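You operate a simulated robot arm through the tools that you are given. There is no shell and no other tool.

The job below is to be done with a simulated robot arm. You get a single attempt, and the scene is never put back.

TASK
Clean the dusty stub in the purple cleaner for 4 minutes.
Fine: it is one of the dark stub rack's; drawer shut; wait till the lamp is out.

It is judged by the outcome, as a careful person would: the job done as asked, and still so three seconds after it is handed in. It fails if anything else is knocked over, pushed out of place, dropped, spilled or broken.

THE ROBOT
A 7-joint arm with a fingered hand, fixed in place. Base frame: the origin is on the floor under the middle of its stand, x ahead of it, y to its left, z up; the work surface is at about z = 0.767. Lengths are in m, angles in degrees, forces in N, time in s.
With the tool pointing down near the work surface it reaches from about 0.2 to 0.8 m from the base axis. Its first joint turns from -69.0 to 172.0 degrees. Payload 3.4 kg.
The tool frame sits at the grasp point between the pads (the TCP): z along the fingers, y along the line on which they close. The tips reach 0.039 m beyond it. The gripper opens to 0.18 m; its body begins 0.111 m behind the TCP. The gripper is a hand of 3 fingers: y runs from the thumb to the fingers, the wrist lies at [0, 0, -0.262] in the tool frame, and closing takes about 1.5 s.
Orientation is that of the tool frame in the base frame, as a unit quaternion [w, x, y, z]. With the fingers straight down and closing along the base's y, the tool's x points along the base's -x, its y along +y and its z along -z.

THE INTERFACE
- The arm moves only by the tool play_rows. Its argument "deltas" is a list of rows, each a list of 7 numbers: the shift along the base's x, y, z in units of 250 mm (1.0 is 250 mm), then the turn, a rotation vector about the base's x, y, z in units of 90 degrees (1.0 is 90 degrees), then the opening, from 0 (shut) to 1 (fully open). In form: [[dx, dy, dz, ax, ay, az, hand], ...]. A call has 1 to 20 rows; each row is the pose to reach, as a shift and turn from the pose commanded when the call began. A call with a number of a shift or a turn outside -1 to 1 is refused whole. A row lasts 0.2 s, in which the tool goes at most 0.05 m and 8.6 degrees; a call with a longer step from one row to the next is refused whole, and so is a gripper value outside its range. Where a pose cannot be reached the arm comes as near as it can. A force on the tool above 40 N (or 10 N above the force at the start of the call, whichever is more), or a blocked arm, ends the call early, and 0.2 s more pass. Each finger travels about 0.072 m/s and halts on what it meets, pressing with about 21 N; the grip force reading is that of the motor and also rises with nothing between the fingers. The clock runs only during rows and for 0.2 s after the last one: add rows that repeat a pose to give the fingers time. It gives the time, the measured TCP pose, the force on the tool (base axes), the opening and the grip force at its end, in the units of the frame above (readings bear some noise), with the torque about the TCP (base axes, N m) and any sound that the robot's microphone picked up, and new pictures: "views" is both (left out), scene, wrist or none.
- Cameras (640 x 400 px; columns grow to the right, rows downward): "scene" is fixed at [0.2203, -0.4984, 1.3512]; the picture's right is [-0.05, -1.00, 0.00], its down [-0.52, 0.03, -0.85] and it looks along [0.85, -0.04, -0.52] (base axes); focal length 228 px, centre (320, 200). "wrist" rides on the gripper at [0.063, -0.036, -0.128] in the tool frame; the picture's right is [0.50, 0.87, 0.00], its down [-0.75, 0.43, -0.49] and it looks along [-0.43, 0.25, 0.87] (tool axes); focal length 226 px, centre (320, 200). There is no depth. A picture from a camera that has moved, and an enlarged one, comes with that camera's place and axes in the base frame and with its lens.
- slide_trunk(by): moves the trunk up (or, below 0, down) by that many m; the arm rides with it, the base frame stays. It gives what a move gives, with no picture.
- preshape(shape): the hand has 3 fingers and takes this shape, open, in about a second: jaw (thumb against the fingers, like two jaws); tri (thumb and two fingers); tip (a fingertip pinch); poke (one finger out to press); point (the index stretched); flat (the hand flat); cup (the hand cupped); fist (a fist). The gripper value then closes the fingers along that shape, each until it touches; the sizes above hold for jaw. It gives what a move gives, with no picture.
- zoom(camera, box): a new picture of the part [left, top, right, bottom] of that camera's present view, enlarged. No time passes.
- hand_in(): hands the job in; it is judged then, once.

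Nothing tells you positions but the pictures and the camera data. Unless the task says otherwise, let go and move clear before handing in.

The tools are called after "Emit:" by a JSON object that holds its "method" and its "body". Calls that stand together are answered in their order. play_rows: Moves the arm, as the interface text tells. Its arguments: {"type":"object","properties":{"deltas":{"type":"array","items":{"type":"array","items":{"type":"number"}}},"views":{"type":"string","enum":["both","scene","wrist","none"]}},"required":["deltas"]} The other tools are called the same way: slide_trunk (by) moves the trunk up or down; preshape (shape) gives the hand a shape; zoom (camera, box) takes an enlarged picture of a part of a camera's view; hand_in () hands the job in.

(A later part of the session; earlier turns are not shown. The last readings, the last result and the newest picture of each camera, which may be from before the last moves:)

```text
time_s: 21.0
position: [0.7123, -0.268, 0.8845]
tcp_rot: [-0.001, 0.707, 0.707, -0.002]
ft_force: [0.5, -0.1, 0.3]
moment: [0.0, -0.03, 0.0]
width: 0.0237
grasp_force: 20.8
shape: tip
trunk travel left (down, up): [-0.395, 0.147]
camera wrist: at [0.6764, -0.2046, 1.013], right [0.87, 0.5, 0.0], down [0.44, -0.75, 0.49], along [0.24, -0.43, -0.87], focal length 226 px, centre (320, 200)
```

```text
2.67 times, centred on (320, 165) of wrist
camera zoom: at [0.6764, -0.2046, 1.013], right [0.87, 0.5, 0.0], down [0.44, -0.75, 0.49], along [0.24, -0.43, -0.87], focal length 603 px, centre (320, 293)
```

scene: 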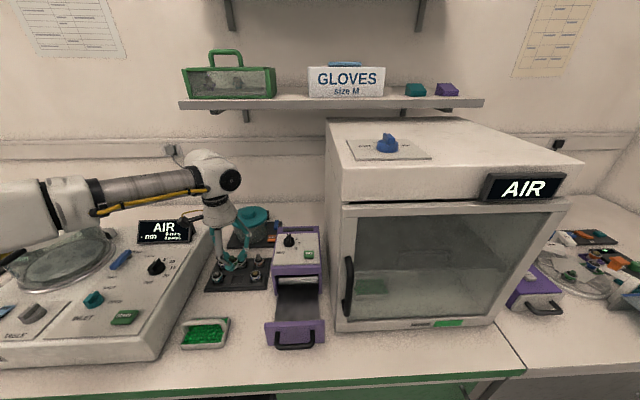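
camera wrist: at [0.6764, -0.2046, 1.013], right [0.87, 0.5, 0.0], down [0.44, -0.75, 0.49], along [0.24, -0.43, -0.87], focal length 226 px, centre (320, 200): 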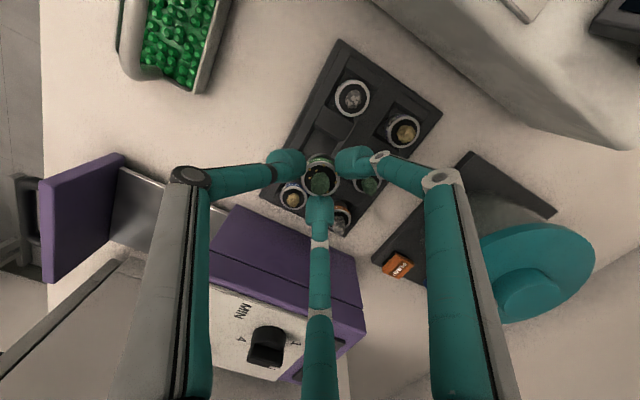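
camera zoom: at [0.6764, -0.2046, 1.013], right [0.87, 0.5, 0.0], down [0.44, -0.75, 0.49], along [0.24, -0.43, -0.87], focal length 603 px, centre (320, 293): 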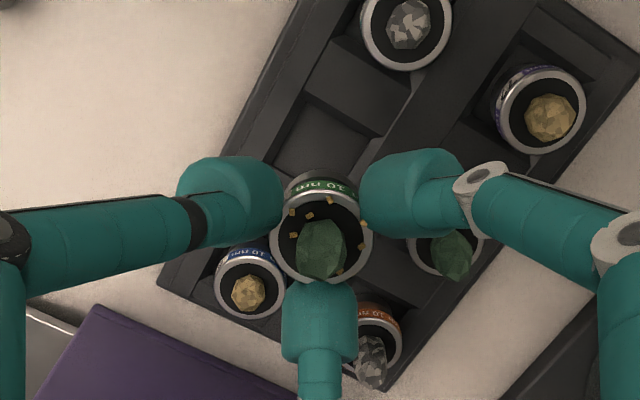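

Stub 75 is lifted upright, with its pocket empty and the neighbours in place. I'll raise further and carry it over the open drawer, around (0.597, -0.457).

Emit:
{"method": "play_rows", "body": {"deltas": [[0, 0, 0.1, 0, 0, 0, 0], [0, 0, 0.22, 0, 0, 0, 0], [0, 0, 0.34, 0, 0, 0, 0], [-0.03, -0.05, 0.44, 0, 0, 0, 0], [-0.09, -0.15, 0.46, 0, 0, 0, 0], [-0.16, -0.27, 0.46, 0, 0, 0, 0], [-0.24, -0.39, 0.46, 0, 0, 0, 0], [-0.31, -0.51, 0.46, 0, 0, 0, 0], [-0.38, -0.62, 0.46, 0, 0, 0, 0], [-0.43, -0.7, 0.46, 0, 0, 0, 0], [-0.46, -0.756, 0.46, 0, 0, 0, 0], [-0.46, -0.756, 0.46, 0, 0, 0, 0], [-0.46, -0.756, 0.46, 0, 0, 0, 0]], "views": "both"}}

Emit:
{"method": "zoom", "body": {"camera": "scene", "box": [240, 130, 360, 260]}}

Emit:
{"method": "zoom", "body": {"camera": "wrist", "box": [200, 40, 440, 240]}}

```text
time_s: 23.8
position: [0.5954, -0.4567, 0.9986]
tcp_rot: [-0.001, 0.707, 0.707, -0.002]
ft_force: [0.5, -0.2, -1.2]
moment: [0.0, 0.03, -0.01]
width: 0.0241
grasp_force: 21.2
shape: tip
trunk travel left (down, up): [-0.395, 0.147]
camera wrist: at [0.5601, -0.3939, 1.1275], right [0.87, 0.5, 0.0], down [0.44, -0.75, 0.49], along [0.24, -0.43, -0.87], focal length 226 px, centre (320, 200)
```

scene: 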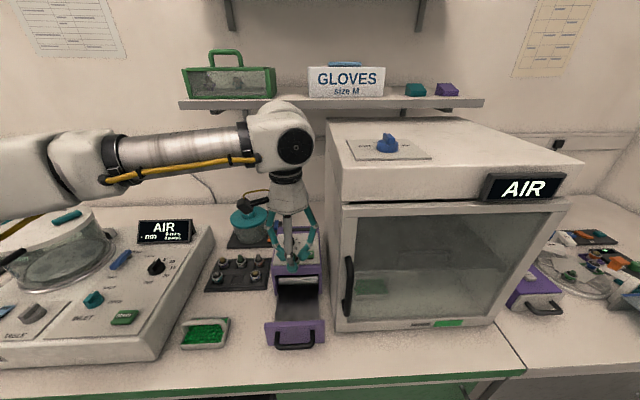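
wrist: 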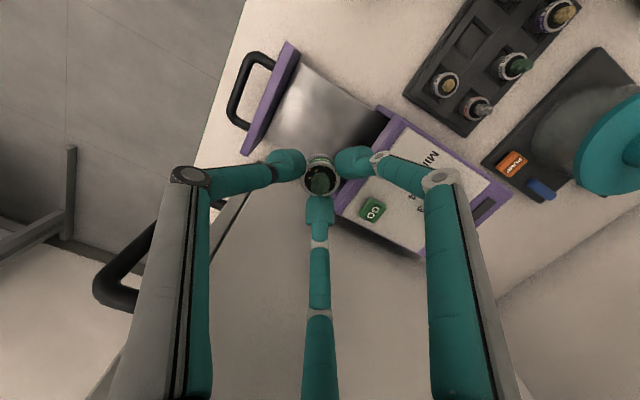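

```text
3.08 times, centred on (300, 195) of scene
camera zoom: at [0.2203, -0.4984, 1.3512], right [-0.05, -1.0, 0.0], down [-0.52, 0.03, -0.85], along [0.85, -0.04, -0.52], focal length 702 px, centre (382, 215)
```

zoom: 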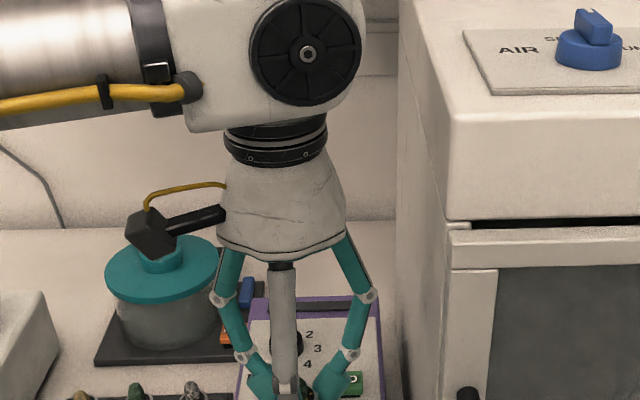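

```text
2.00 times, centred on (320, 140) of wrist
camera zoom: at [0.5601, -0.3939, 1.1275], right [0.87, 0.5, 0.0], down [0.44, -0.75, 0.49], along [0.24, -0.43, -0.87], focal length 452 px, centre (320, 320)
```

zoom: 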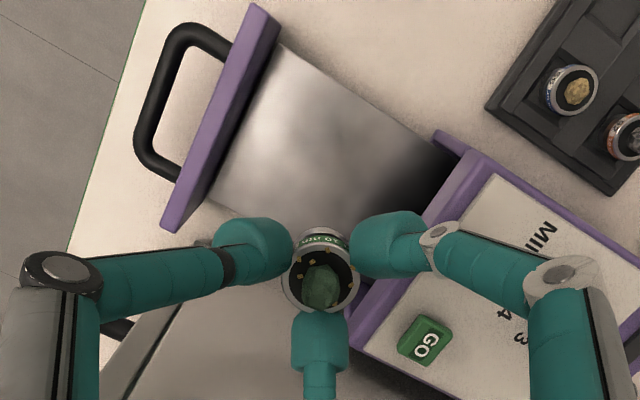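

The stub hangs upright over the drawer. The usable gap between front panel (inner face x about 0.530) and the body lip (x about 0.648) is narrow for the fingers, so I'll centre at x about 0.601 and lower part way to check the clearances.

Emit:
{"method": "play_rows", "body": {"deltas": [[0.01, 0, -0.08, 0, 0, 0, 0], [0.022, 0, -0.16, 0, 0, 0, 0], [0.022, 0, -0.24, 0, 0, 0, 0], [0.022, 0, -0.3, 0, 0, 0, 0], [0.022, 0, -0.34, 0, 0, 0, 0], [0.022, 0, -0.34, 0, 0, 0, 0]], "views": "both"}}

Emit:
{"method": "zoom", "body": {"camera": "scene", "box": [250, 220, 350, 340]}}

Emit:
{"method": "zoom", "body": {"camera": "wrist", "box": [180, 20, 440, 240]}}

```text
time_s: 25.2
position: [0.6016, -0.4591, 0.9126]
tcp_rot: [-0.001, 0.707, 0.707, -0.002]
ft_force: [0.0, -0.1, -0.9]
moment: [0.02, 0.01, 0.0]
width: 0.024
grasp_force: 21.1
shape: tip
trunk travel left (down, up): [-0.395, 0.147]
camera wrist: at [0.5659, -0.394, 1.0423], right [0.87, 0.5, 0.0], down [0.44, -0.75, 0.49], along [0.24, -0.43, -0.87], focal length 226 px, centre (320, 200)
```

scene: 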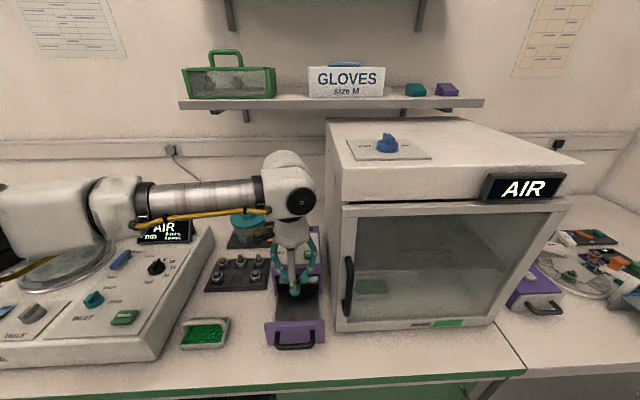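
wrist: 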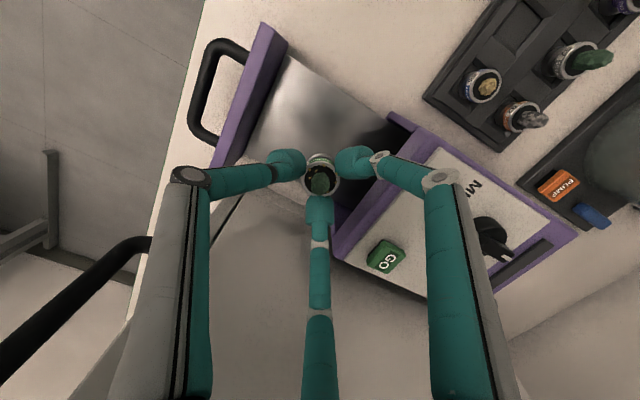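

```text
3.33 times, centred on (300, 280) of scene
camera zoom: at [0.2203, -0.4984, 1.3512], right [-0.05, -1.0, 0.0], down [-0.52, 0.03, -0.85], along [0.85, -0.04, -0.52], focal length 760 px, centre (387, -67)
```

zoom: 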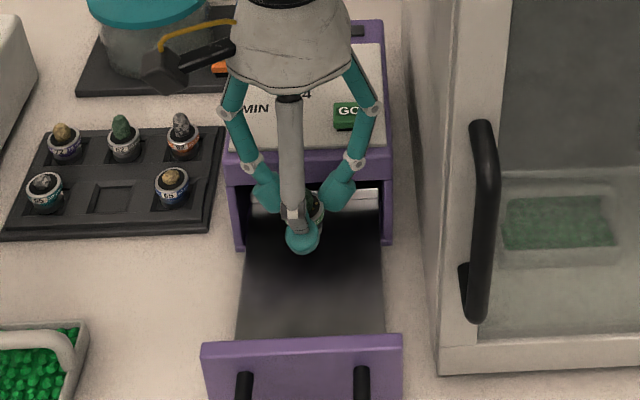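

```text
1.82 times, centred on (310, 130) of wrist
camera zoom: at [0.5659, -0.394, 1.0423], right [0.87, 0.5, 0.0], down [0.44, -0.75, 0.49], along [0.24, -0.43, -0.87], focal length 411 px, centre (338, 327)
```

zoom: 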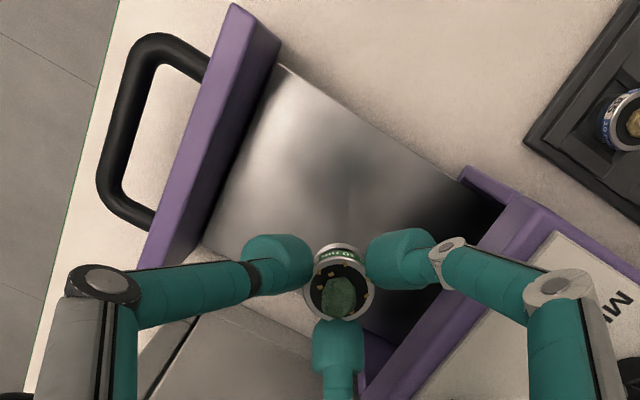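

I'm measuring the drawer floor height and the gaps before lowering further, so I'll zoom in on the panel corner and lip.

Emit:
{"method": "zoom", "body": {"camera": "wrist", "box": [200, 10, 320, 100]}}

Emit:
{"method": "zoom", "body": {"camera": "wrist", "box": [320, 90, 480, 210]}}

Emit:
{"method": "zoom", "body": {"camera": "scene", "box": [262, 265, 332, 350]}}

```text
4.44 times, centred on (260, 55) of wrist
camera zoom: at [0.5659, -0.394, 1.0423], right [0.87, 0.5, 0.0], down [0.44, -0.75, 0.49], along [0.24, -0.43, -0.87], focal length 1005 px, centre (587, 844)
```

zoom: 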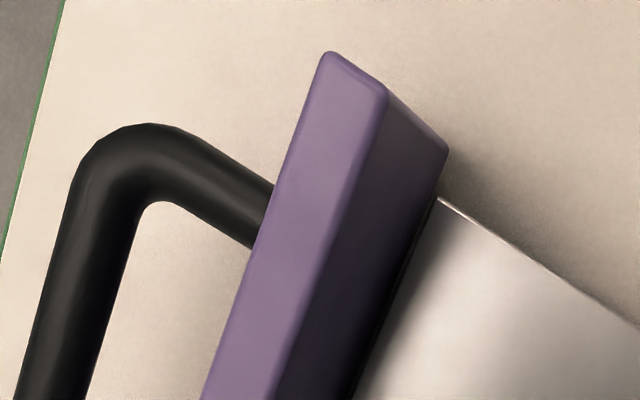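

```text
3.33 times, centred on (400, 150) of wrist
camera zoom: at [0.5659, -0.394, 1.0423], right [0.87, 0.5, 0.0], down [0.44, -0.75, 0.49], along [0.24, -0.43, -0.87], focal length 754 px, centre (53, 367)
```

zoom: 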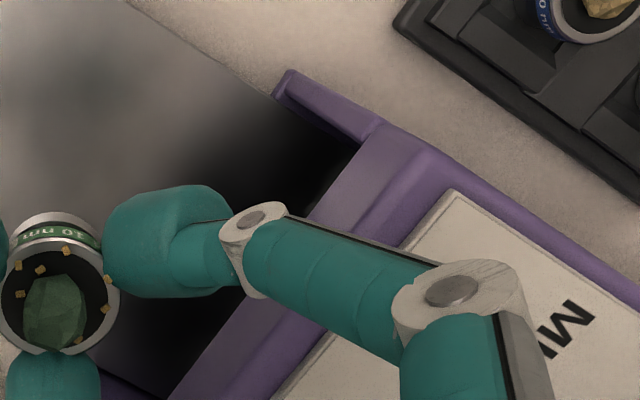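

```text
4.71 times, centred on (297, 308) of scene
camera zoom: at [0.2203, -0.4984, 1.3512], right [-0.05, -1.0, 0.0], down [-0.52, 0.03, -0.85], along [0.85, -0.04, -0.52], focal length 1073 px, centre (428, -306)
```

zoom: 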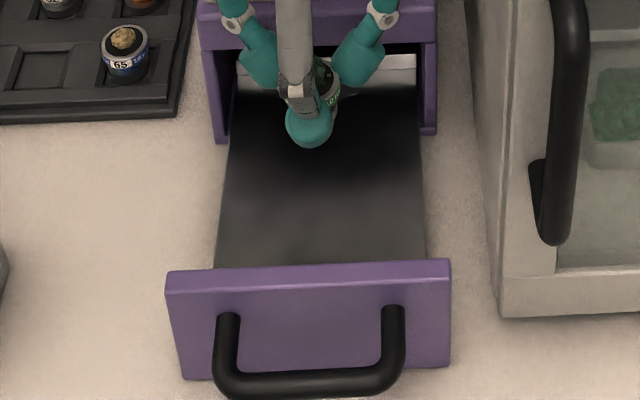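

The geometry is clear now: drawer floor at z about 0.77, panel inner face x about 0.527 (top z 0.85), body face x about 0.656. Centring at x about 0.604 leaves roughly 7 mm each way; I'll lower to just above the floor and check.

Emit:
{"method": "play_rows", "body": {"deltas": [[0.01, 0, -0.04, 0, 0, 0, 0], [0.01, 0, -0.09, 0, 0, 0, 0], [0.01, 0, -0.14, 0, 0, 0, 0], [0.01, 0, -0.19, 0, 0, 0, 0], [0.01, 0, -0.23, 0, 0, 0, 0], [0.01, 0, -0.26, 0, 0, 0, 0], [0.01, 0, -0.28, 0, 0, 0, 0], [0.01, 0, -0.3, 0, 0, 0, 0], [0.01, 0, -0.3, 0, 0, 0, 0]], "views": "both"}}

Emit:
{"method": "zoom", "body": {"camera": "scene", "box": [255, 240, 335, 350]}}

Emit:
{"method": "zoom", "body": {"camera": "wrist", "box": [180, 80, 460, 240]}}

```text
time_s: 27.2
position: [0.6045, -0.4571, 0.8375]
tcp_rot: [-0.001, 0.708, 0.707, -0.001]
ft_force: [-1.0, -0.9, 0.1]
moment: [0.02, -0.02, -0.04]
width: 0.0239
grasp_force: 20.9
shape: tip
trunk travel left (down, up): [-0.395, 0.147]
camera wrist: at [0.5688, -0.3939, 0.9676], right [0.87, 0.5, 0.0], down [0.44, -0.75, 0.49], along [0.24, -0.43, -0.87], focal length 226 px, centre (320, 200)
```

scene: 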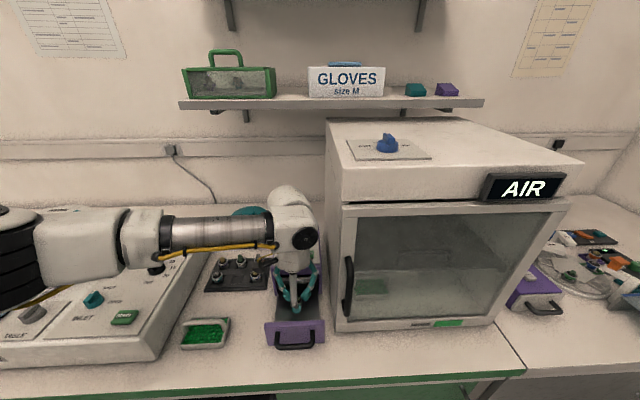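
wrist: 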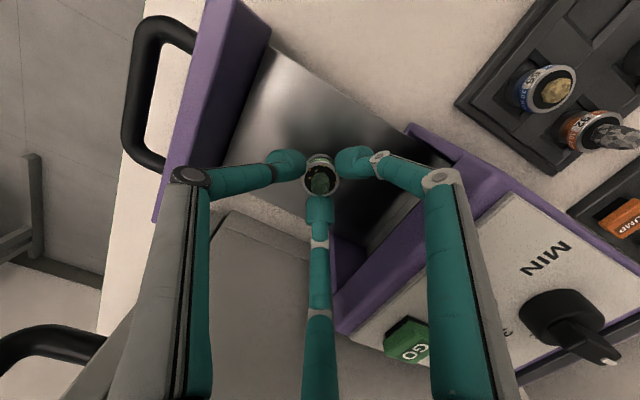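

```text
3.64 times, centred on (295, 295) of scene
camera zoom: at [0.2203, -0.4984, 1.3512], right [-0.05, -1.0, 0.0], down [-0.52, 0.03, -0.85], along [0.85, -0.04, -0.52], focal length 829 px, centre (411, -146)
```

zoom: 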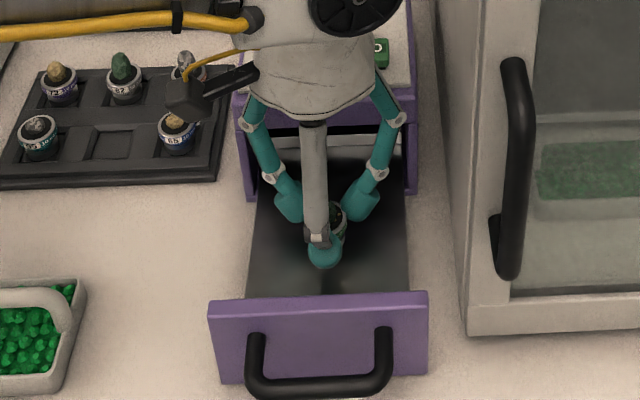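

```text
2.29 times, centred on (320, 160) of wrist
camera zoom: at [0.5688, -0.3939, 0.9676], right [0.87, 0.5, 0.0], down [0.44, -0.75, 0.49], along [0.24, -0.43, -0.87], focal length 517 px, centre (320, 291)
```

zoom: 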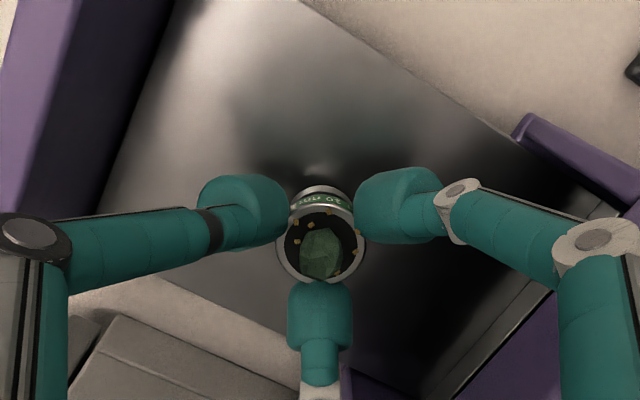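

No contact forces and good clearance all around. I'll creep down in small steps, watching for the floor contact.

Emit:
{"method": "play_rows", "body": {"deltas": [[0, 0, -0.01, 0, 0, 0, 0], [0, 0, -0.02, 0, 0, 0, 0], [0, 0, -0.028, 0, 0, 0, 0], [0, 0, -0.028, 0, 0, 0, 0]], "views": "none"}}

Emit:
{"method": "play_rows", "body": {"deltas": [[0, 0, -0.006, 0, 0, 0, 0], [0, 0, -0.012, 0, 0, 0, 0], [0, 0, -0.012, 0, 0, 0, 0]], "views": "none"}}

```text
time_s: 28.2
position: [0.604, -0.4569, 0.8316]
tcp_rot: [-0.001, 0.707, 0.707, -0.002]
ft_force: [0.8, 0.6, -0.1]
moment: [-0.03, 0.02, -0.03]
width: 0.024
grasp_force: 21.3
shape: tip
trunk travel left (down, up): [-0.395, 0.147]
```

```text
time_s: 29.0
position: [0.6037, -0.4571, 0.8289]
tcp_rot: [0.0, 0.707, 0.707, -0.002]
ft_force: [0.0, -1.0, 7.5]
moment: [-0.05, 0.02, 0.01]
width: 0.0242
grasp_force: 21.0
shape: tip
trunk travel left (down, up): [-0.395, 0.147]
```

Contact felt: 7.5 N upward at z about 0.829, so the stub is standing on the drawer floor. I'll ease off slightly and open the fingers a few millimetres.

Emit:
{"method": "play_rows", "body": {"deltas": [[0, 0, 0.003, 0, 0, 0, 0.1], [0, 0, 0.003, 0, 0, 0, 0.13], [0, 0, 0.003, 0, 0, 0, 0.14], [0, 0, 0.003, 0, 0, 0, 0.15], [0, 0, 0.003, 0, 0, 0, 0.165], [0, 0, 0.003, 0, 0, 0, 0.18], [0, 0, 0.003, 0, 0, 0, 0.19], [0, 0, 0.003, 0, 0, 0, 0.19]], "views": "both"}}

Emit:
{"method": "zoom", "body": {"camera": "wrist", "box": [180, 80, 460, 240]}}

Emit:
{"method": "zoom", "body": {"camera": "scene", "box": [255, 240, 335, 350]}}

```text
time_s: 30.8
position: [0.6033, -0.4567, 0.8293]
tcp_rot: [0.0, 0.708, 0.707, 0.0]
ft_force: [0.2, -0.5, -0.8]
moment: [0.02, 0.02, 0.01]
width: 0.0339
grasp_force: 0.0
shape: tip
trunk travel left (down, up): [-0.395, 0.147]
camera wrist: at [0.569, -0.3934, 0.9588], right [0.87, 0.5, 0.0], down [0.44, -0.75, 0.49], along [0.24, -0.43, -0.87], focal length 226 px, centre (320, 200)
```

scene: 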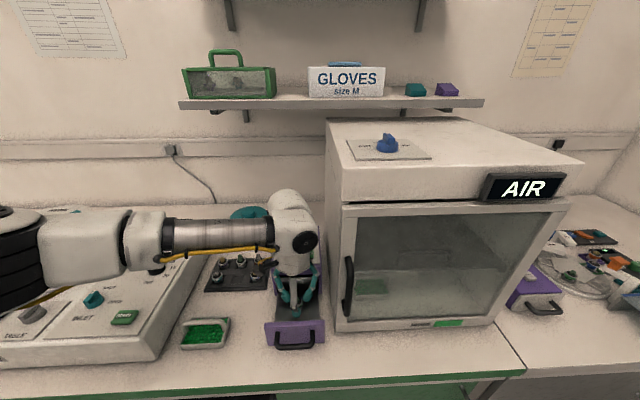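
wrist: 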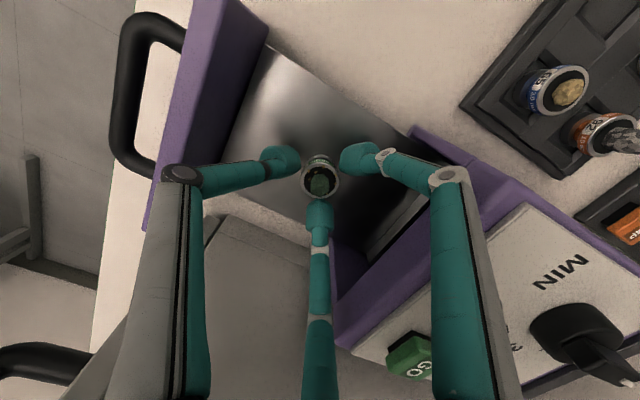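

```text
2.29 times, centred on (320, 160) of wrist
camera zoom: at [0.569, -0.3934, 0.9588], right [0.87, 0.5, 0.0], down [0.44, -0.75, 0.49], along [0.24, -0.43, -0.87], focal length 517 px, centre (320, 291)
```

zoom: 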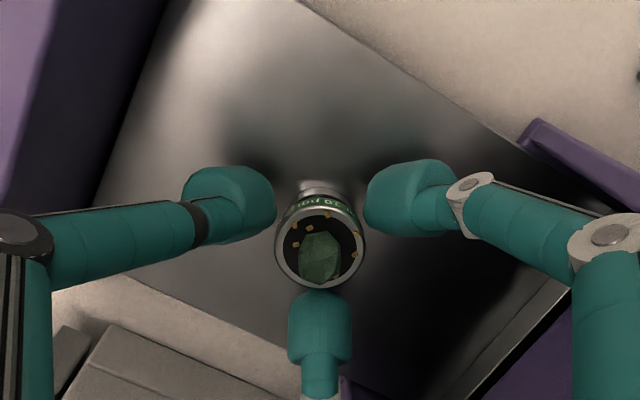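

```text
3.64 times, centred on (295, 295) of scene
camera zoom: at [0.2203, -0.4984, 1.3512], right [-0.05, -1.0, 0.0], down [-0.52, 0.03, -0.85], along [0.85, -0.04, -0.52], focal length 829 px, centre (411, -146)
```

zoom: 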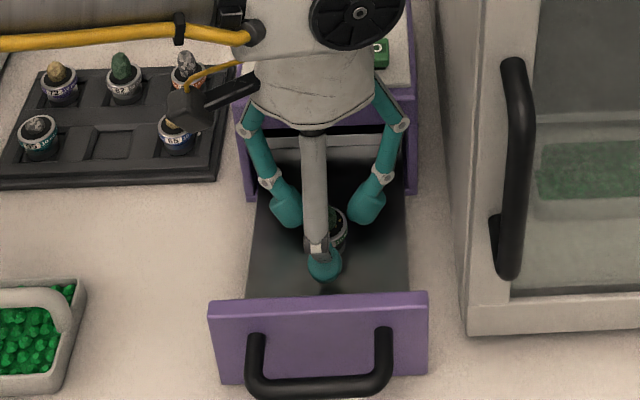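

The stub is free and standing upright between the open fingertips. I'll rise straight up and confirm.

Emit:
{"method": "play_rows", "body": {"deltas": [[0, 0, 0.03, 0, 0, 0, 0.19], [0, 0, 0.07, 0, 0, 0, 0.19], [0, 0, 0.12, 0, 0, 0, 0.19], [0, 0, 0.2, 0, 0, 0, 0.19], [0, 0, 0.3, 0, 0, 0, 0.19], [0, 0, 0.42, 0, 0, 0, 0.19], [0, 0, 0.54, 0, 0, 0, 0.19], [0, 0, 0.6, 0, 0, 0, 0.19], [0, 0, 0.6, 0, 0, 0, 0.19]], "views": "both"}}

Emit:
{"method": "zoom", "body": {"camera": "scene", "box": [255, 240, 335, 350]}}

Emit:
{"method": "zoom", "body": {"camera": "wrist", "box": [180, 20, 500, 240]}}

```text
time_s: 32.8
position: [0.6042, -0.4569, 0.9797]
tcp_rot: [-0.001, 0.707, 0.707, -0.002]
ft_force: [1.1, -0.1, 0.0]
moment: [0.0, -0.02, 0.0]
width: 0.0336
grasp_force: 0.2
shape: tip
trunk travel left (down, up): [-0.395, 0.147]
camera wrist: at [0.5687, -0.3936, 1.1083], right [0.87, 0.5, 0.0], down [0.44, -0.75, 0.49], along [0.24, -0.43, -0.87], focal length 226 px, centre (320, 200)
```

scene: 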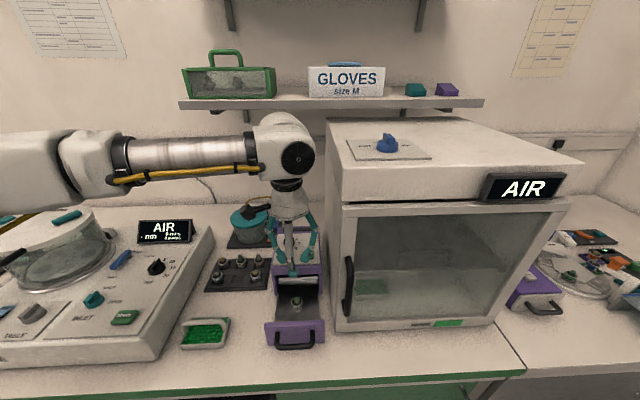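
wrist: 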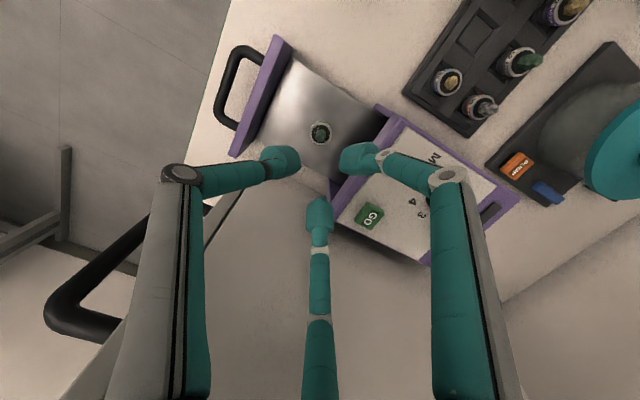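

```text
3.64 times, centred on (295, 295) of scene
camera zoom: at [0.2203, -0.4984, 1.3512], right [-0.05, -1.0, 0.0], down [-0.52, 0.03, -0.85], along [0.85, -0.04, -0.52], focal length 829 px, centre (411, -146)
```

zoom: 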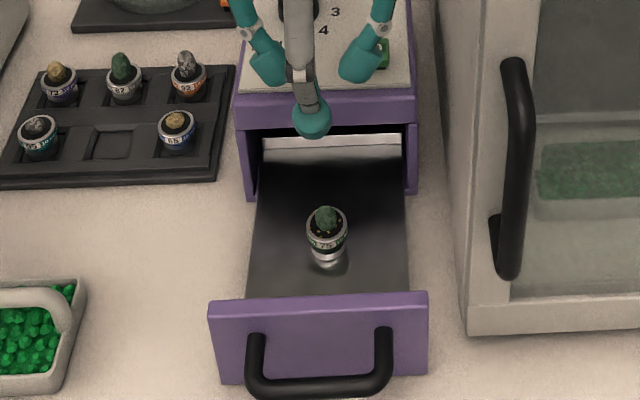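

```text
1.82 times, centred on (340, 130) of wrist
camera zoom: at [0.5687, -0.3936, 1.1083], right [0.87, 0.5, 0.0], down [0.44, -0.75, 0.49], along [0.24, -0.43, -0.87], focal length 411 px, centre (284, 327)
```

zoom: 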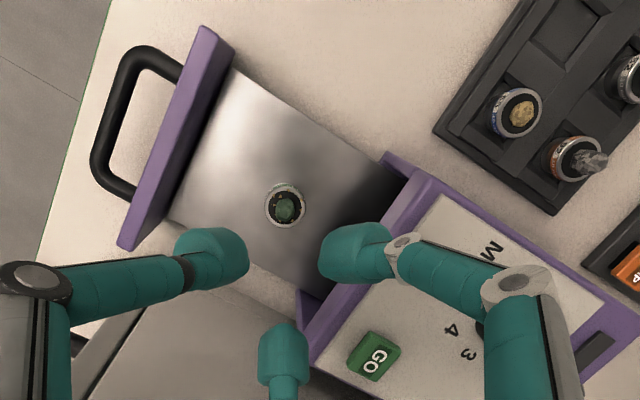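

Stub 75 stands upright in the drawer, alone and well clear of the panel. Next I'll close the fingers, go around in front of the handle bar (about x 0.482, z 0.819) and get ready to push the drawer shut slowly.

Emit:
{"method": "play_rows", "body": {"deltas": [[-0.06, 0, 0, 0, 0, 0, 0], [-0.14, 0, 0, 0, 0, 0, 0], [-0.26, 0, 0, 0, 0, 0, 0], [-0.38, 0, 0, 0, 0, 0, 0], [-0.5, 0, 0, 0, 0, 0, 0], [-0.62, 0, 0, 0, 0, 0, 0], [-0.736, 0, 0, 0, 0, 0, 0], [-0.736, 0, -0.1, 0, 0, 0, 0], [-0.736, 0, -0.22, 0, 0, 0, 0], [-0.736, 0, -0.34, 0, 0, 0, 0], [-0.736, 0, -0.45, 0, 0, 0, 0], [-0.736, 0, -0.54, 0, 0, 0, 0], [-0.736, 0, -0.54, 0, 0, 0, 0]], "views": "both"}}

Emit:
{"method": "zoom", "body": {"camera": "scene", "box": [230, 230, 370, 400]}}

```text
time_s: 35.6
position: [0.4194, -0.4563, 0.844]
tcp_rot: [0.0, 0.707, 0.707, -0.002]
ft_force: [0.0, -0.4, 0.5]
moment: [0.01, -0.05, 0.0]
width: 0.0
grasp_force: 21.0
shape: tip
trunk travel left (down, up): [-0.395, 0.147]
camera wrist: at [0.3839, -0.3929, 0.9728], right [0.87, 0.5, 0.0], down [0.44, -0.75, 0.49], along [0.24, -0.43, -0.87], focal length 226 px, centre (320, 200)
```

scene: 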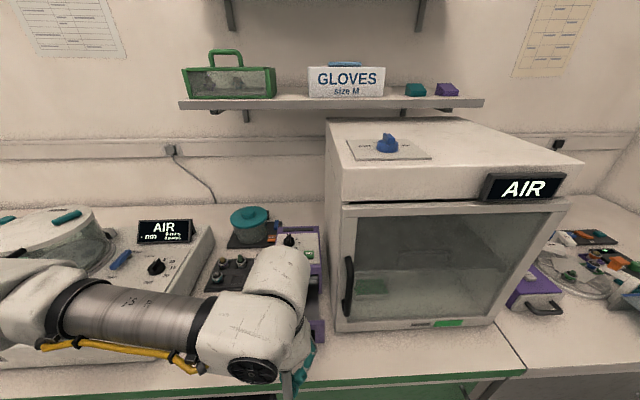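
wrist: 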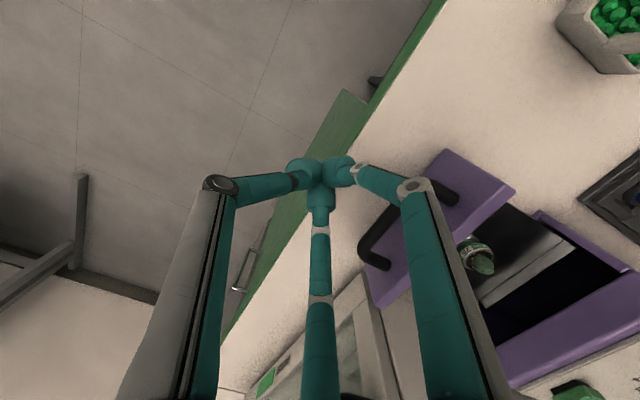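

```text
2.35 times, centred on (300, 315) of scene
camera zoom: at [0.2203, -0.4984, 1.3512], right [-0.05, -1.0, 0.0], down [-0.52, 0.03, -0.85], along [0.85, -0.04, -0.52], focal length 536 px, centre (367, -71)
```

zoom: 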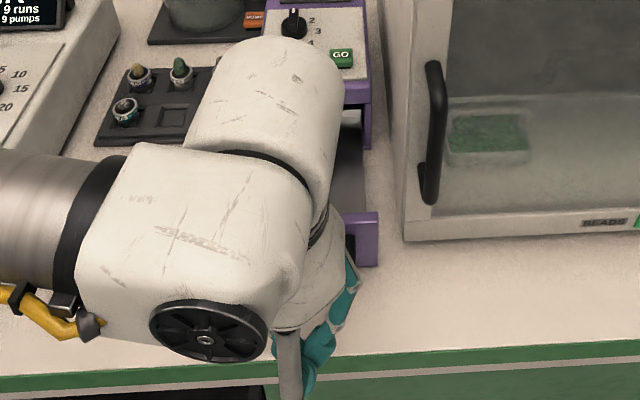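

The closed fingertips are in front of the handle bar at its height. I'll advance slowly to contact and push the first part at low speed, watching the stub.

Emit:
{"method": "play_rows", "body": {"deltas": [[0.04, 0, 0, 0, 0, 0, 0], [0.08, 0, 0, 0, 0, 0, 0], [0.11, 0, 0, 0, 0, 0, 0], [0.13, 0, 0, 0, 0, 0, 0], [0.15, 0, 0, 0, 0, 0, 0], [0.17, 0, 0, 0, 0, 0, 0], [0.19, 0, 0, 0, 0, 0, 0], [0.21, 0, 0, 0, 0, 0, 0], [0.23, 0, 0, 0, 0, 0, 0], [0.25, 0, 0, 0, 0, 0, 0]], "views": "both"}}

Emit:
{"method": "zoom", "body": {"camera": "wrist", "box": [260, 80, 580, 320]}}

```text
time_s: 37.8
position: [0.4833, -0.4574, 0.8449]
tcp_rot: [-0.001, 0.707, 0.707, -0.001]
ft_force: [-0.4, -0.5, 0.1]
moment: [-0.01, -0.01, 0.03]
width: 0.0001
grasp_force: 21.0
shape: tip
trunk travel left (down, up): [-0.395, 0.147]
camera wrist: at [0.4472, -0.3934, 0.974], right [0.87, 0.5, 0.0], down [0.44, -0.75, 0.49], along [0.24, -0.43, -0.87], focal length 226 px, centre (320, 200)
```

scene: 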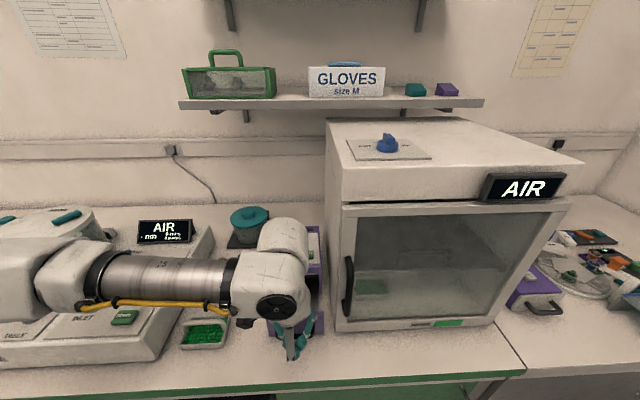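
wrist: 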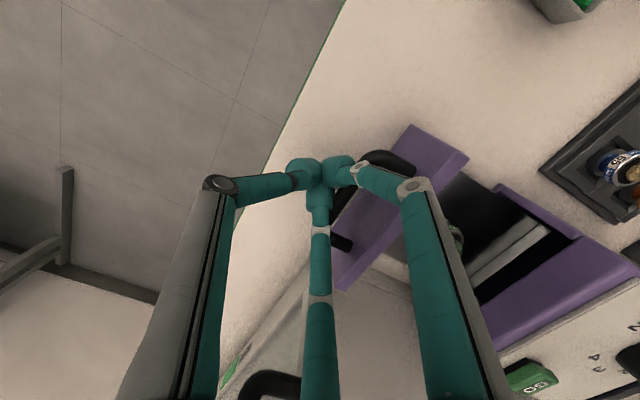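

```text
1.67 times, centred on (420, 200) of wrist
camera zoom: at [0.4472, -0.3934, 0.974], right [0.87, 0.5, 0.0], down [0.44, -0.75, 0.49], along [0.24, -0.43, -0.87], focal length 377 px, centre (153, 200)
```

zoom: 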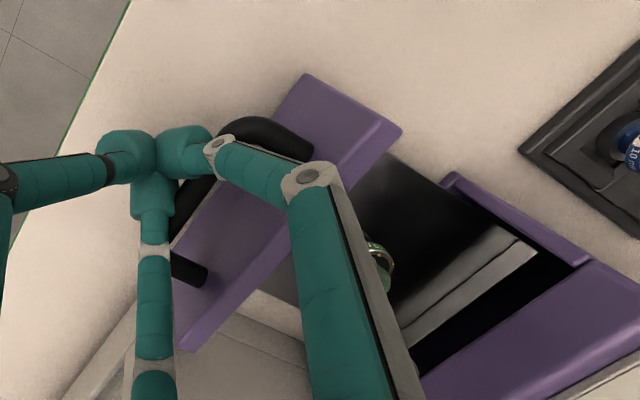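

The drawer has moved about 17 mm with negligible force and the stub still stands. I'll keep pushing slowly.

Emit:
{"method": "play_rows", "body": {"deltas": [[0.015, 0, 0, 0, 0, 0, 0], [0.035, 0, 0, 0, 0, 0, 0], [0.058, 0, 0, 0, 0, 0, 0], [0.082, 0, 0, 0, 0, 0, 0], [0.106, 0, 0, 0, 0, 0, 0], [0.13, 0, 0, 0, 0, 0, 0], [0.154, 0, 0, 0, 0, 0, 0], [0.178, 0, 0, 0, 0, 0, 0], [0.2, 0, 0, 0, 0, 0, 0]], "views": "both"}}

Emit:
{"method": "zoom", "body": {"camera": "wrist", "box": [260, 80, 580, 320]}}

Emit:
{"method": "zoom", "body": {"camera": "scene", "box": [240, 220, 360, 370]}}

```text
time_s: 39.8
position: [0.5326, -0.4568, 0.8441]
tcp_rot: [0.0, 0.707, 0.707, -0.002]
ft_force: [-0.3, 0.2, 1.4]
moment: [0.0, 0.03, 0.03]
width: 0.0
grasp_force: 21.6
shape: tip
trunk travel left (down, up): [-0.395, 0.147]
camera wrist: at [0.4973, -0.3933, 0.9735], right [0.87, 0.5, 0.0], down [0.44, -0.75, 0.49], along [0.24, -0.43, -0.87], focal length 226 px, centre (320, 200)
```

scene: 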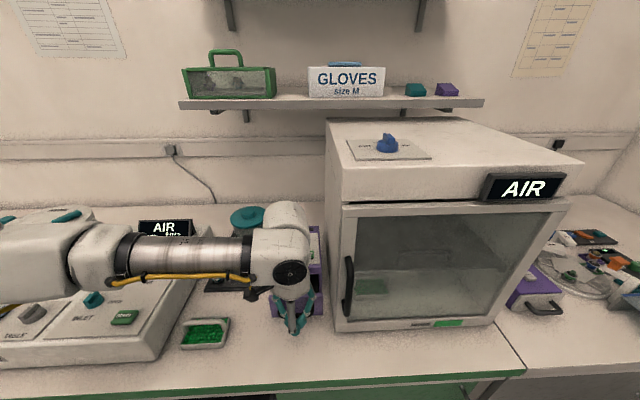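
wrist: 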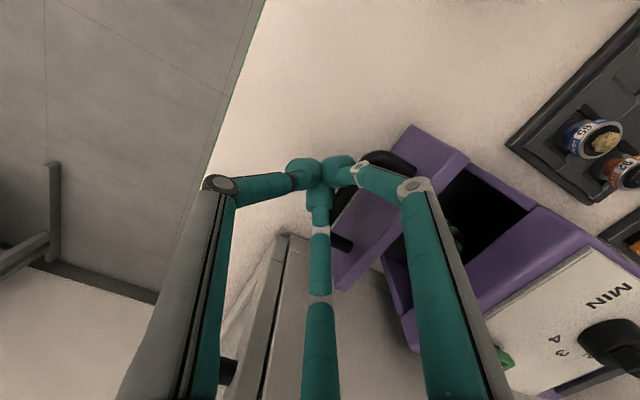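

```text
1.67 times, centred on (420, 200) of wrist
camera zoom: at [0.4973, -0.3933, 0.9735], right [0.87, 0.5, 0.0], down [0.44, -0.75, 0.49], along [0.24, -0.43, -0.87], focal length 377 px, centre (153, 200)
```

zoom: 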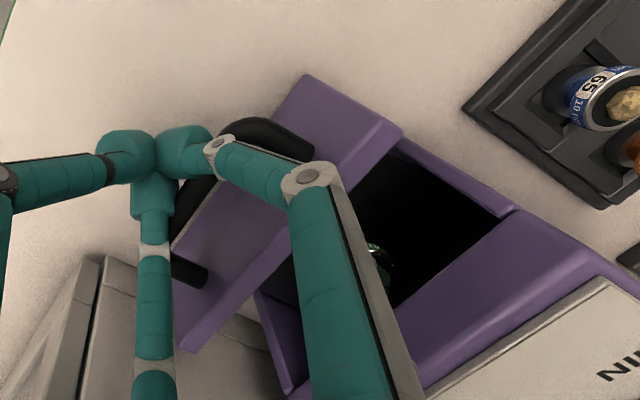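

```text
2.67 times, centred on (300, 295) of scene
camera zoom: at [0.2203, -0.4984, 1.3512], right [-0.05, -1.0, 0.0], down [-0.52, 0.03, -0.85], along [0.85, -0.04, -0.52], focal length 608 px, centre (373, -53)
```

zoom: 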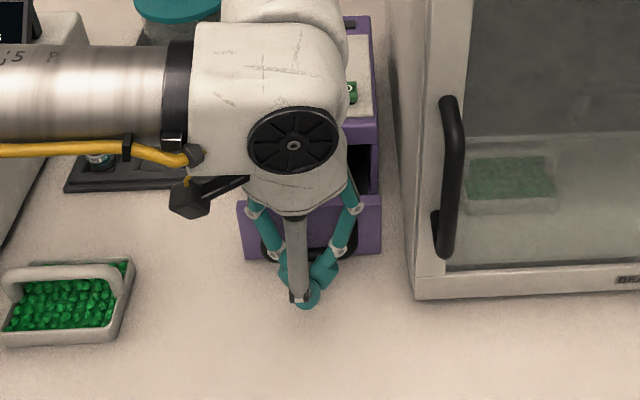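

The stub is still visible standing in the drawer as it slides in. I'll push the remaining distance, slowing near the end.

Emit:
{"method": "play_rows", "body": {"deltas": [[0.015, 0, 0, 0, 0, 0, 0], [0.035, 0, 0, 0, 0, 0, 0], [0.058, 0, 0, 0, 0, 0, 0], [0.082, 0, 0, 0, 0, 0, 0], [0.106, 0, 0, 0, 0, 0, 0], [0.13, 0, 0, 0, 0, 0, 0], [0.154, 0, 0, 0, 0, 0, 0], [0.178, 0, 0, 0, 0, 0, 0], [0.2, 0, 0, 0, 0, 0, 0], [0.215, 0, 0, 0, 0, 0, 0]], "views": "both"}}

Emit:
{"method": "zoom", "body": {"camera": "wrist", "box": [260, 80, 580, 320]}}

```text
time_s: 42.0
position: [0.5874, -0.4574, 0.8437]
tcp_rot: [-0.001, 0.707, 0.707, -0.002]
ft_force: [-0.9, -0.5, 0.1]
moment: [0.0, 0.0, -0.02]
width: 0.0
grasp_force: 21.5
shape: tip
trunk travel left (down, up): [-0.395, 0.147]
camera wrist: at [0.551, -0.3939, 0.9735], right [0.87, 0.5, 0.0], down [0.44, -0.75, 0.49], along [0.24, -0.43, -0.87], focal length 226 px, centre (320, 200)
```

scene: 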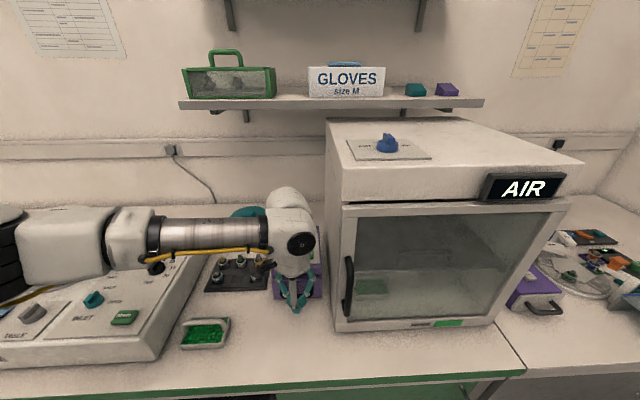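
wrist: 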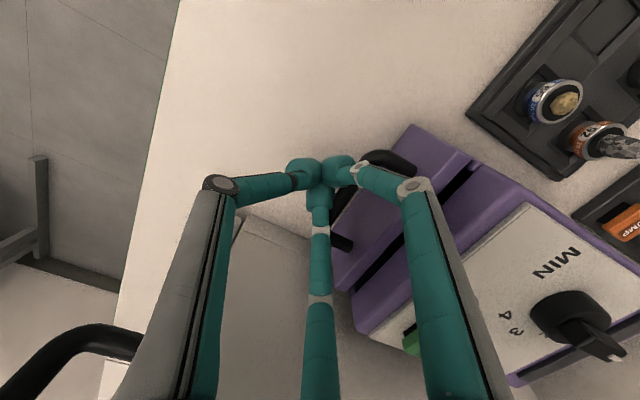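

```text
1.67 times, centred on (420, 200) of wrist
camera zoom: at [0.551, -0.3939, 0.9735], right [0.87, 0.5, 0.0], down [0.44, -0.75, 0.49], along [0.24, -0.43, -0.87], focal length 377 px, centre (153, 200)
```

zoom: 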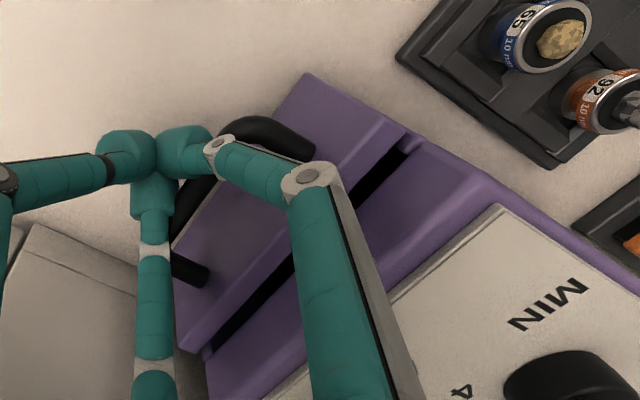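

Only about a centimetre of gap is left. I'll finish with small steps and check the force.

Emit:
{"method": "play_rows", "body": {"deltas": [[0.008, 0, 0, 0, 0, 0, 0], [0.016, 0, 0, 0, 0, 0, 0], [0.022, 0, 0, 0, 0, 0, 0], [0.028, 0, 0, 0, 0, 0, 0]], "views": "wrist"}}

Emit:
{"method": "zoom", "body": {"camera": "wrist", "box": [320, 80, 520, 320]}}

```text
time_s: 43.0
position: [0.5921, -0.4573, 0.8444]
tcp_rot: [-0.001, 0.707, 0.707, -0.002]
ft_force: [-11.0, -1.0, 1.6]
moment: [0.03, 0.17, 0.05]
width: 0.0002
grasp_force: 20.9
shape: tip
trunk travel left (down, up): [-0.395, 0.147]
camera wrist: at [0.5565, -0.394, 0.9738], right [0.87, 0.5, -0.01], down [0.44, -0.75, 0.49], along [0.24, -0.43, -0.87], focal length 226 px, centre (320, 200)
```

wrist: 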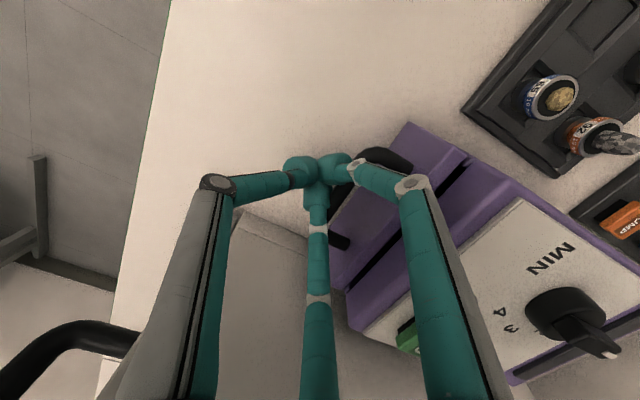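

```text
1.67 times, centred on (420, 200) of wrist
camera zoom: at [0.5565, -0.394, 0.9738], right [0.87, 0.5, -0.01], down [0.44, -0.75, 0.49], along [0.24, -0.43, -0.87], focal length 377 px, centre (153, 200)
```

zoom: 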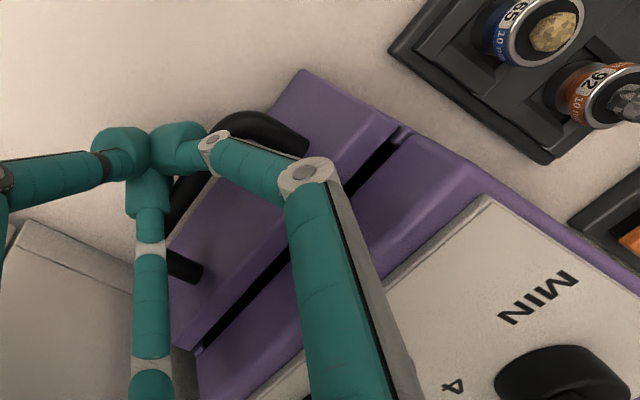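

Force rose to 11 N with a thin dark slit still visible, so it may be at its stop or need a small extra push. I'll look from the scene camera after a small back-off.

Emit:
{"method": "play_rows", "body": {"deltas": [[-0.02, 0, 0, 0, 0, 0, 0], [-0.06, 0, 0, 0, 0, 0, 0], [-0.12, 0, 0, 0, 0, 0, 0], [-0.2, 0, 0, 0, 0, 0, 0], [-0.3, 0, 0, 0, 0, 0, 0], [-0.4, 0, 0, 0, 0, 0, 0], [-0.4, 0, 0.1, 0, 0, 0, 0], [-0.4, 0, 0.25, 0, 0, 0, 0], [-0.4, 0.1, 0.4, 0, 0, 0, 0], [-0.4, 0.25, 0.5, 0, 0, 0, 0], [-0.4, 0.4, 0.55, 0, 0, 0, 0], [-0.4, 0.5, 0.55, 0, 0, 0, 0]], "views": "both"}}

Emit:
{"method": "zoom", "body": {"camera": "scene", "box": [255, 215, 345, 325]}}

```text
time_s: 45.6
position: [0.4943, -0.3322, 0.9824]
tcp_rot: [0.0, 0.707, 0.707, -0.002]
ft_force: [-0.1, 0.2, -0.8]
moment: [-0.02, 0.01, -0.01]
width: 0.0
grasp_force: 21.6
shape: tip
trunk travel left (down, up): [-0.395, 0.147]
camera wrist: at [0.4582, -0.2688, 1.1114], right [0.87, 0.5, -0.01], down [0.44, -0.75, 0.49], along [0.24, -0.43, -0.87], focal length 226 px, centre (320, 200)
```

scene: 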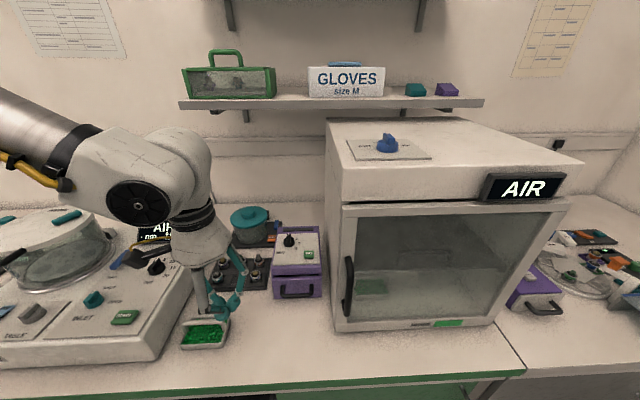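
wrist: 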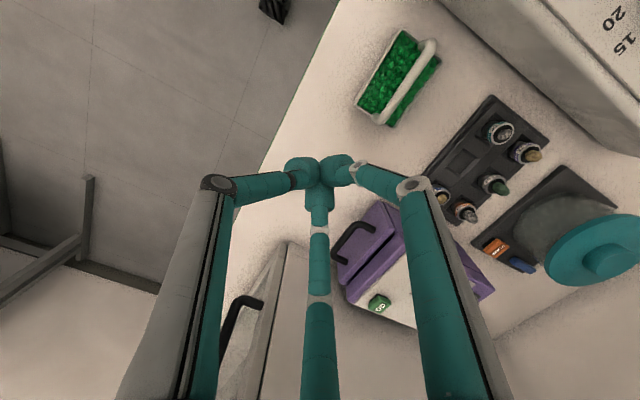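

```text
3.64 times, centred on (300, 270) of scene
camera zoom: at [0.2203, -0.4984, 1.3512], right [-0.05, -1.0, 0.0], down [-0.52, 0.03, -0.85], along [0.85, -0.04, -0.52], focal length 829 px, centre (393, -54)
```

zoom: 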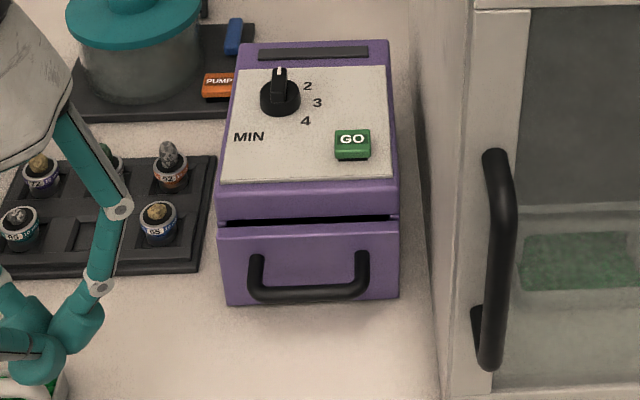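

The drawer looks shut from the front, with a thin slit at the top. I'll zoom the wrist view to see whether the panel actually touches the body.

Emit:
{"method": "zoom", "body": {"camera": "wrist", "box": [320, 180, 440, 300]}}

Emit:
{"method": "zoom", "body": {"camera": "scene", "box": [268, 262, 328, 302]}}

```text
3.33 times, centred on (380, 240) of wrist
camera zoom: at [0.4582, -0.2688, 1.1114], right [0.87, 0.5, -0.01], down [0.44, -0.75, 0.49], along [0.24, -0.43, -0.87], focal length 754 px, centre (120, 67)
```

zoom: 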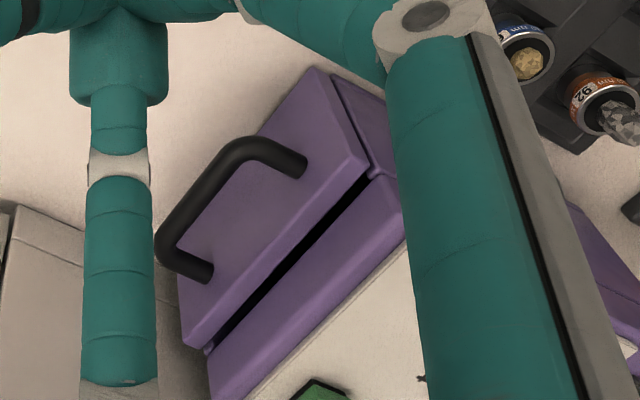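

```text
10.00 times, centred on (298, 282) of scene
camera zoom: at [0.2203, -0.4984, 1.3512], right [-0.05, -1.0, 0.0], down [-0.52, 0.03, -0.85], along [0.85, -0.04, -0.52], focal length 2280 px, centre (540, -620)
```

zoom: 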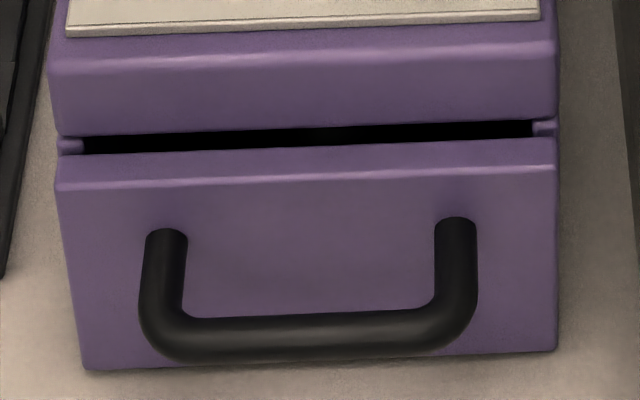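

The panel sits against the body's side flanges, so the drawer is shut; the slit is just above the panel. Next is the minute dial, which points at 1 (about 135° clockwise from there to 4). I'll move over the cleaner at height to look at the knob closely and test reach.

Emit:
{"method": "play_rows", "body": {"deltas": [[0, 0, 0.12, 0, 0, 0, 0], [0.05, -0.05, 0.24, 0, 0, 0, 0], [0.15, -0.1, 0.36, 0, 0, 0, 0], [0.28, -0.15, 0.45, 0, 0, 0, 0], [0.42, -0.22, 0.48, 0, 0, 0, 0], [0.56, -0.3, 0.48, 0, 0, 0, 0], [0.7, -0.36, 0.48, 0, 0, 0, 0], [0.8, -0.4, 0.48, 0, 0, 0, 0], [0.8, -0.4, 0.48, 0, 0, 0, 0]], "views": "both"}}

Emit:
{"method": "zoom", "body": {"camera": "wrist", "box": [240, 100, 480, 280]}}

```text
time_s: 47.6
position: [0.6949, -0.4309, 1.1019]
tcp_rot: [0.0, 0.707, 0.707, -0.002]
ft_force: [0.7, -0.8, -0.4]
moment: [-0.04, -0.04, 0.0]
width: 0.0
grasp_force: 21.4
shape: tip
trunk travel left (down, up): [-0.395, 0.147]
camera wrist: at [0.6586, -0.3674, 1.2313], right [0.87, 0.5, 0.0], down [0.44, -0.75, 0.49], along [0.24, -0.43, -0.87], focal length 226 px, centre (320, 200)
```

scene: 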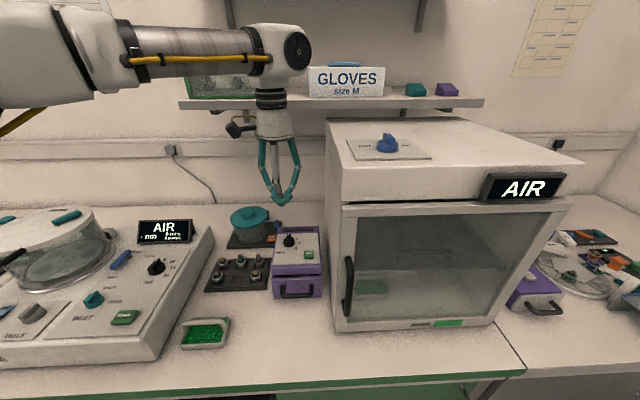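
wrist: 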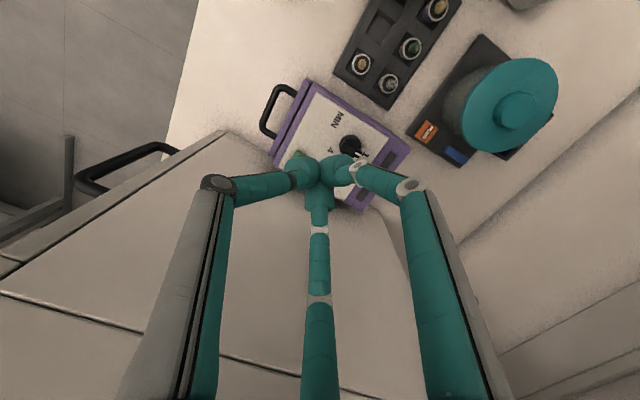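

```text
2.22 times, centred on (360, 190) of wrist
camera zoom: at [0.6586, -0.3674, 1.2313], right [0.87, 0.5, 0.0], down [0.44, -0.75, 0.49], along [0.24, -0.43, -0.87], focal length 502 px, centre (231, 222)
```

zoom: 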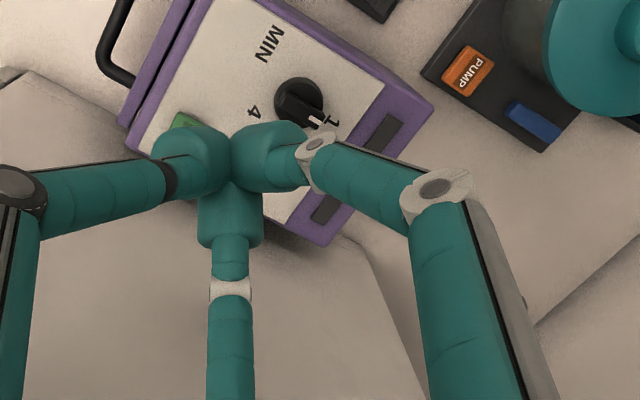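

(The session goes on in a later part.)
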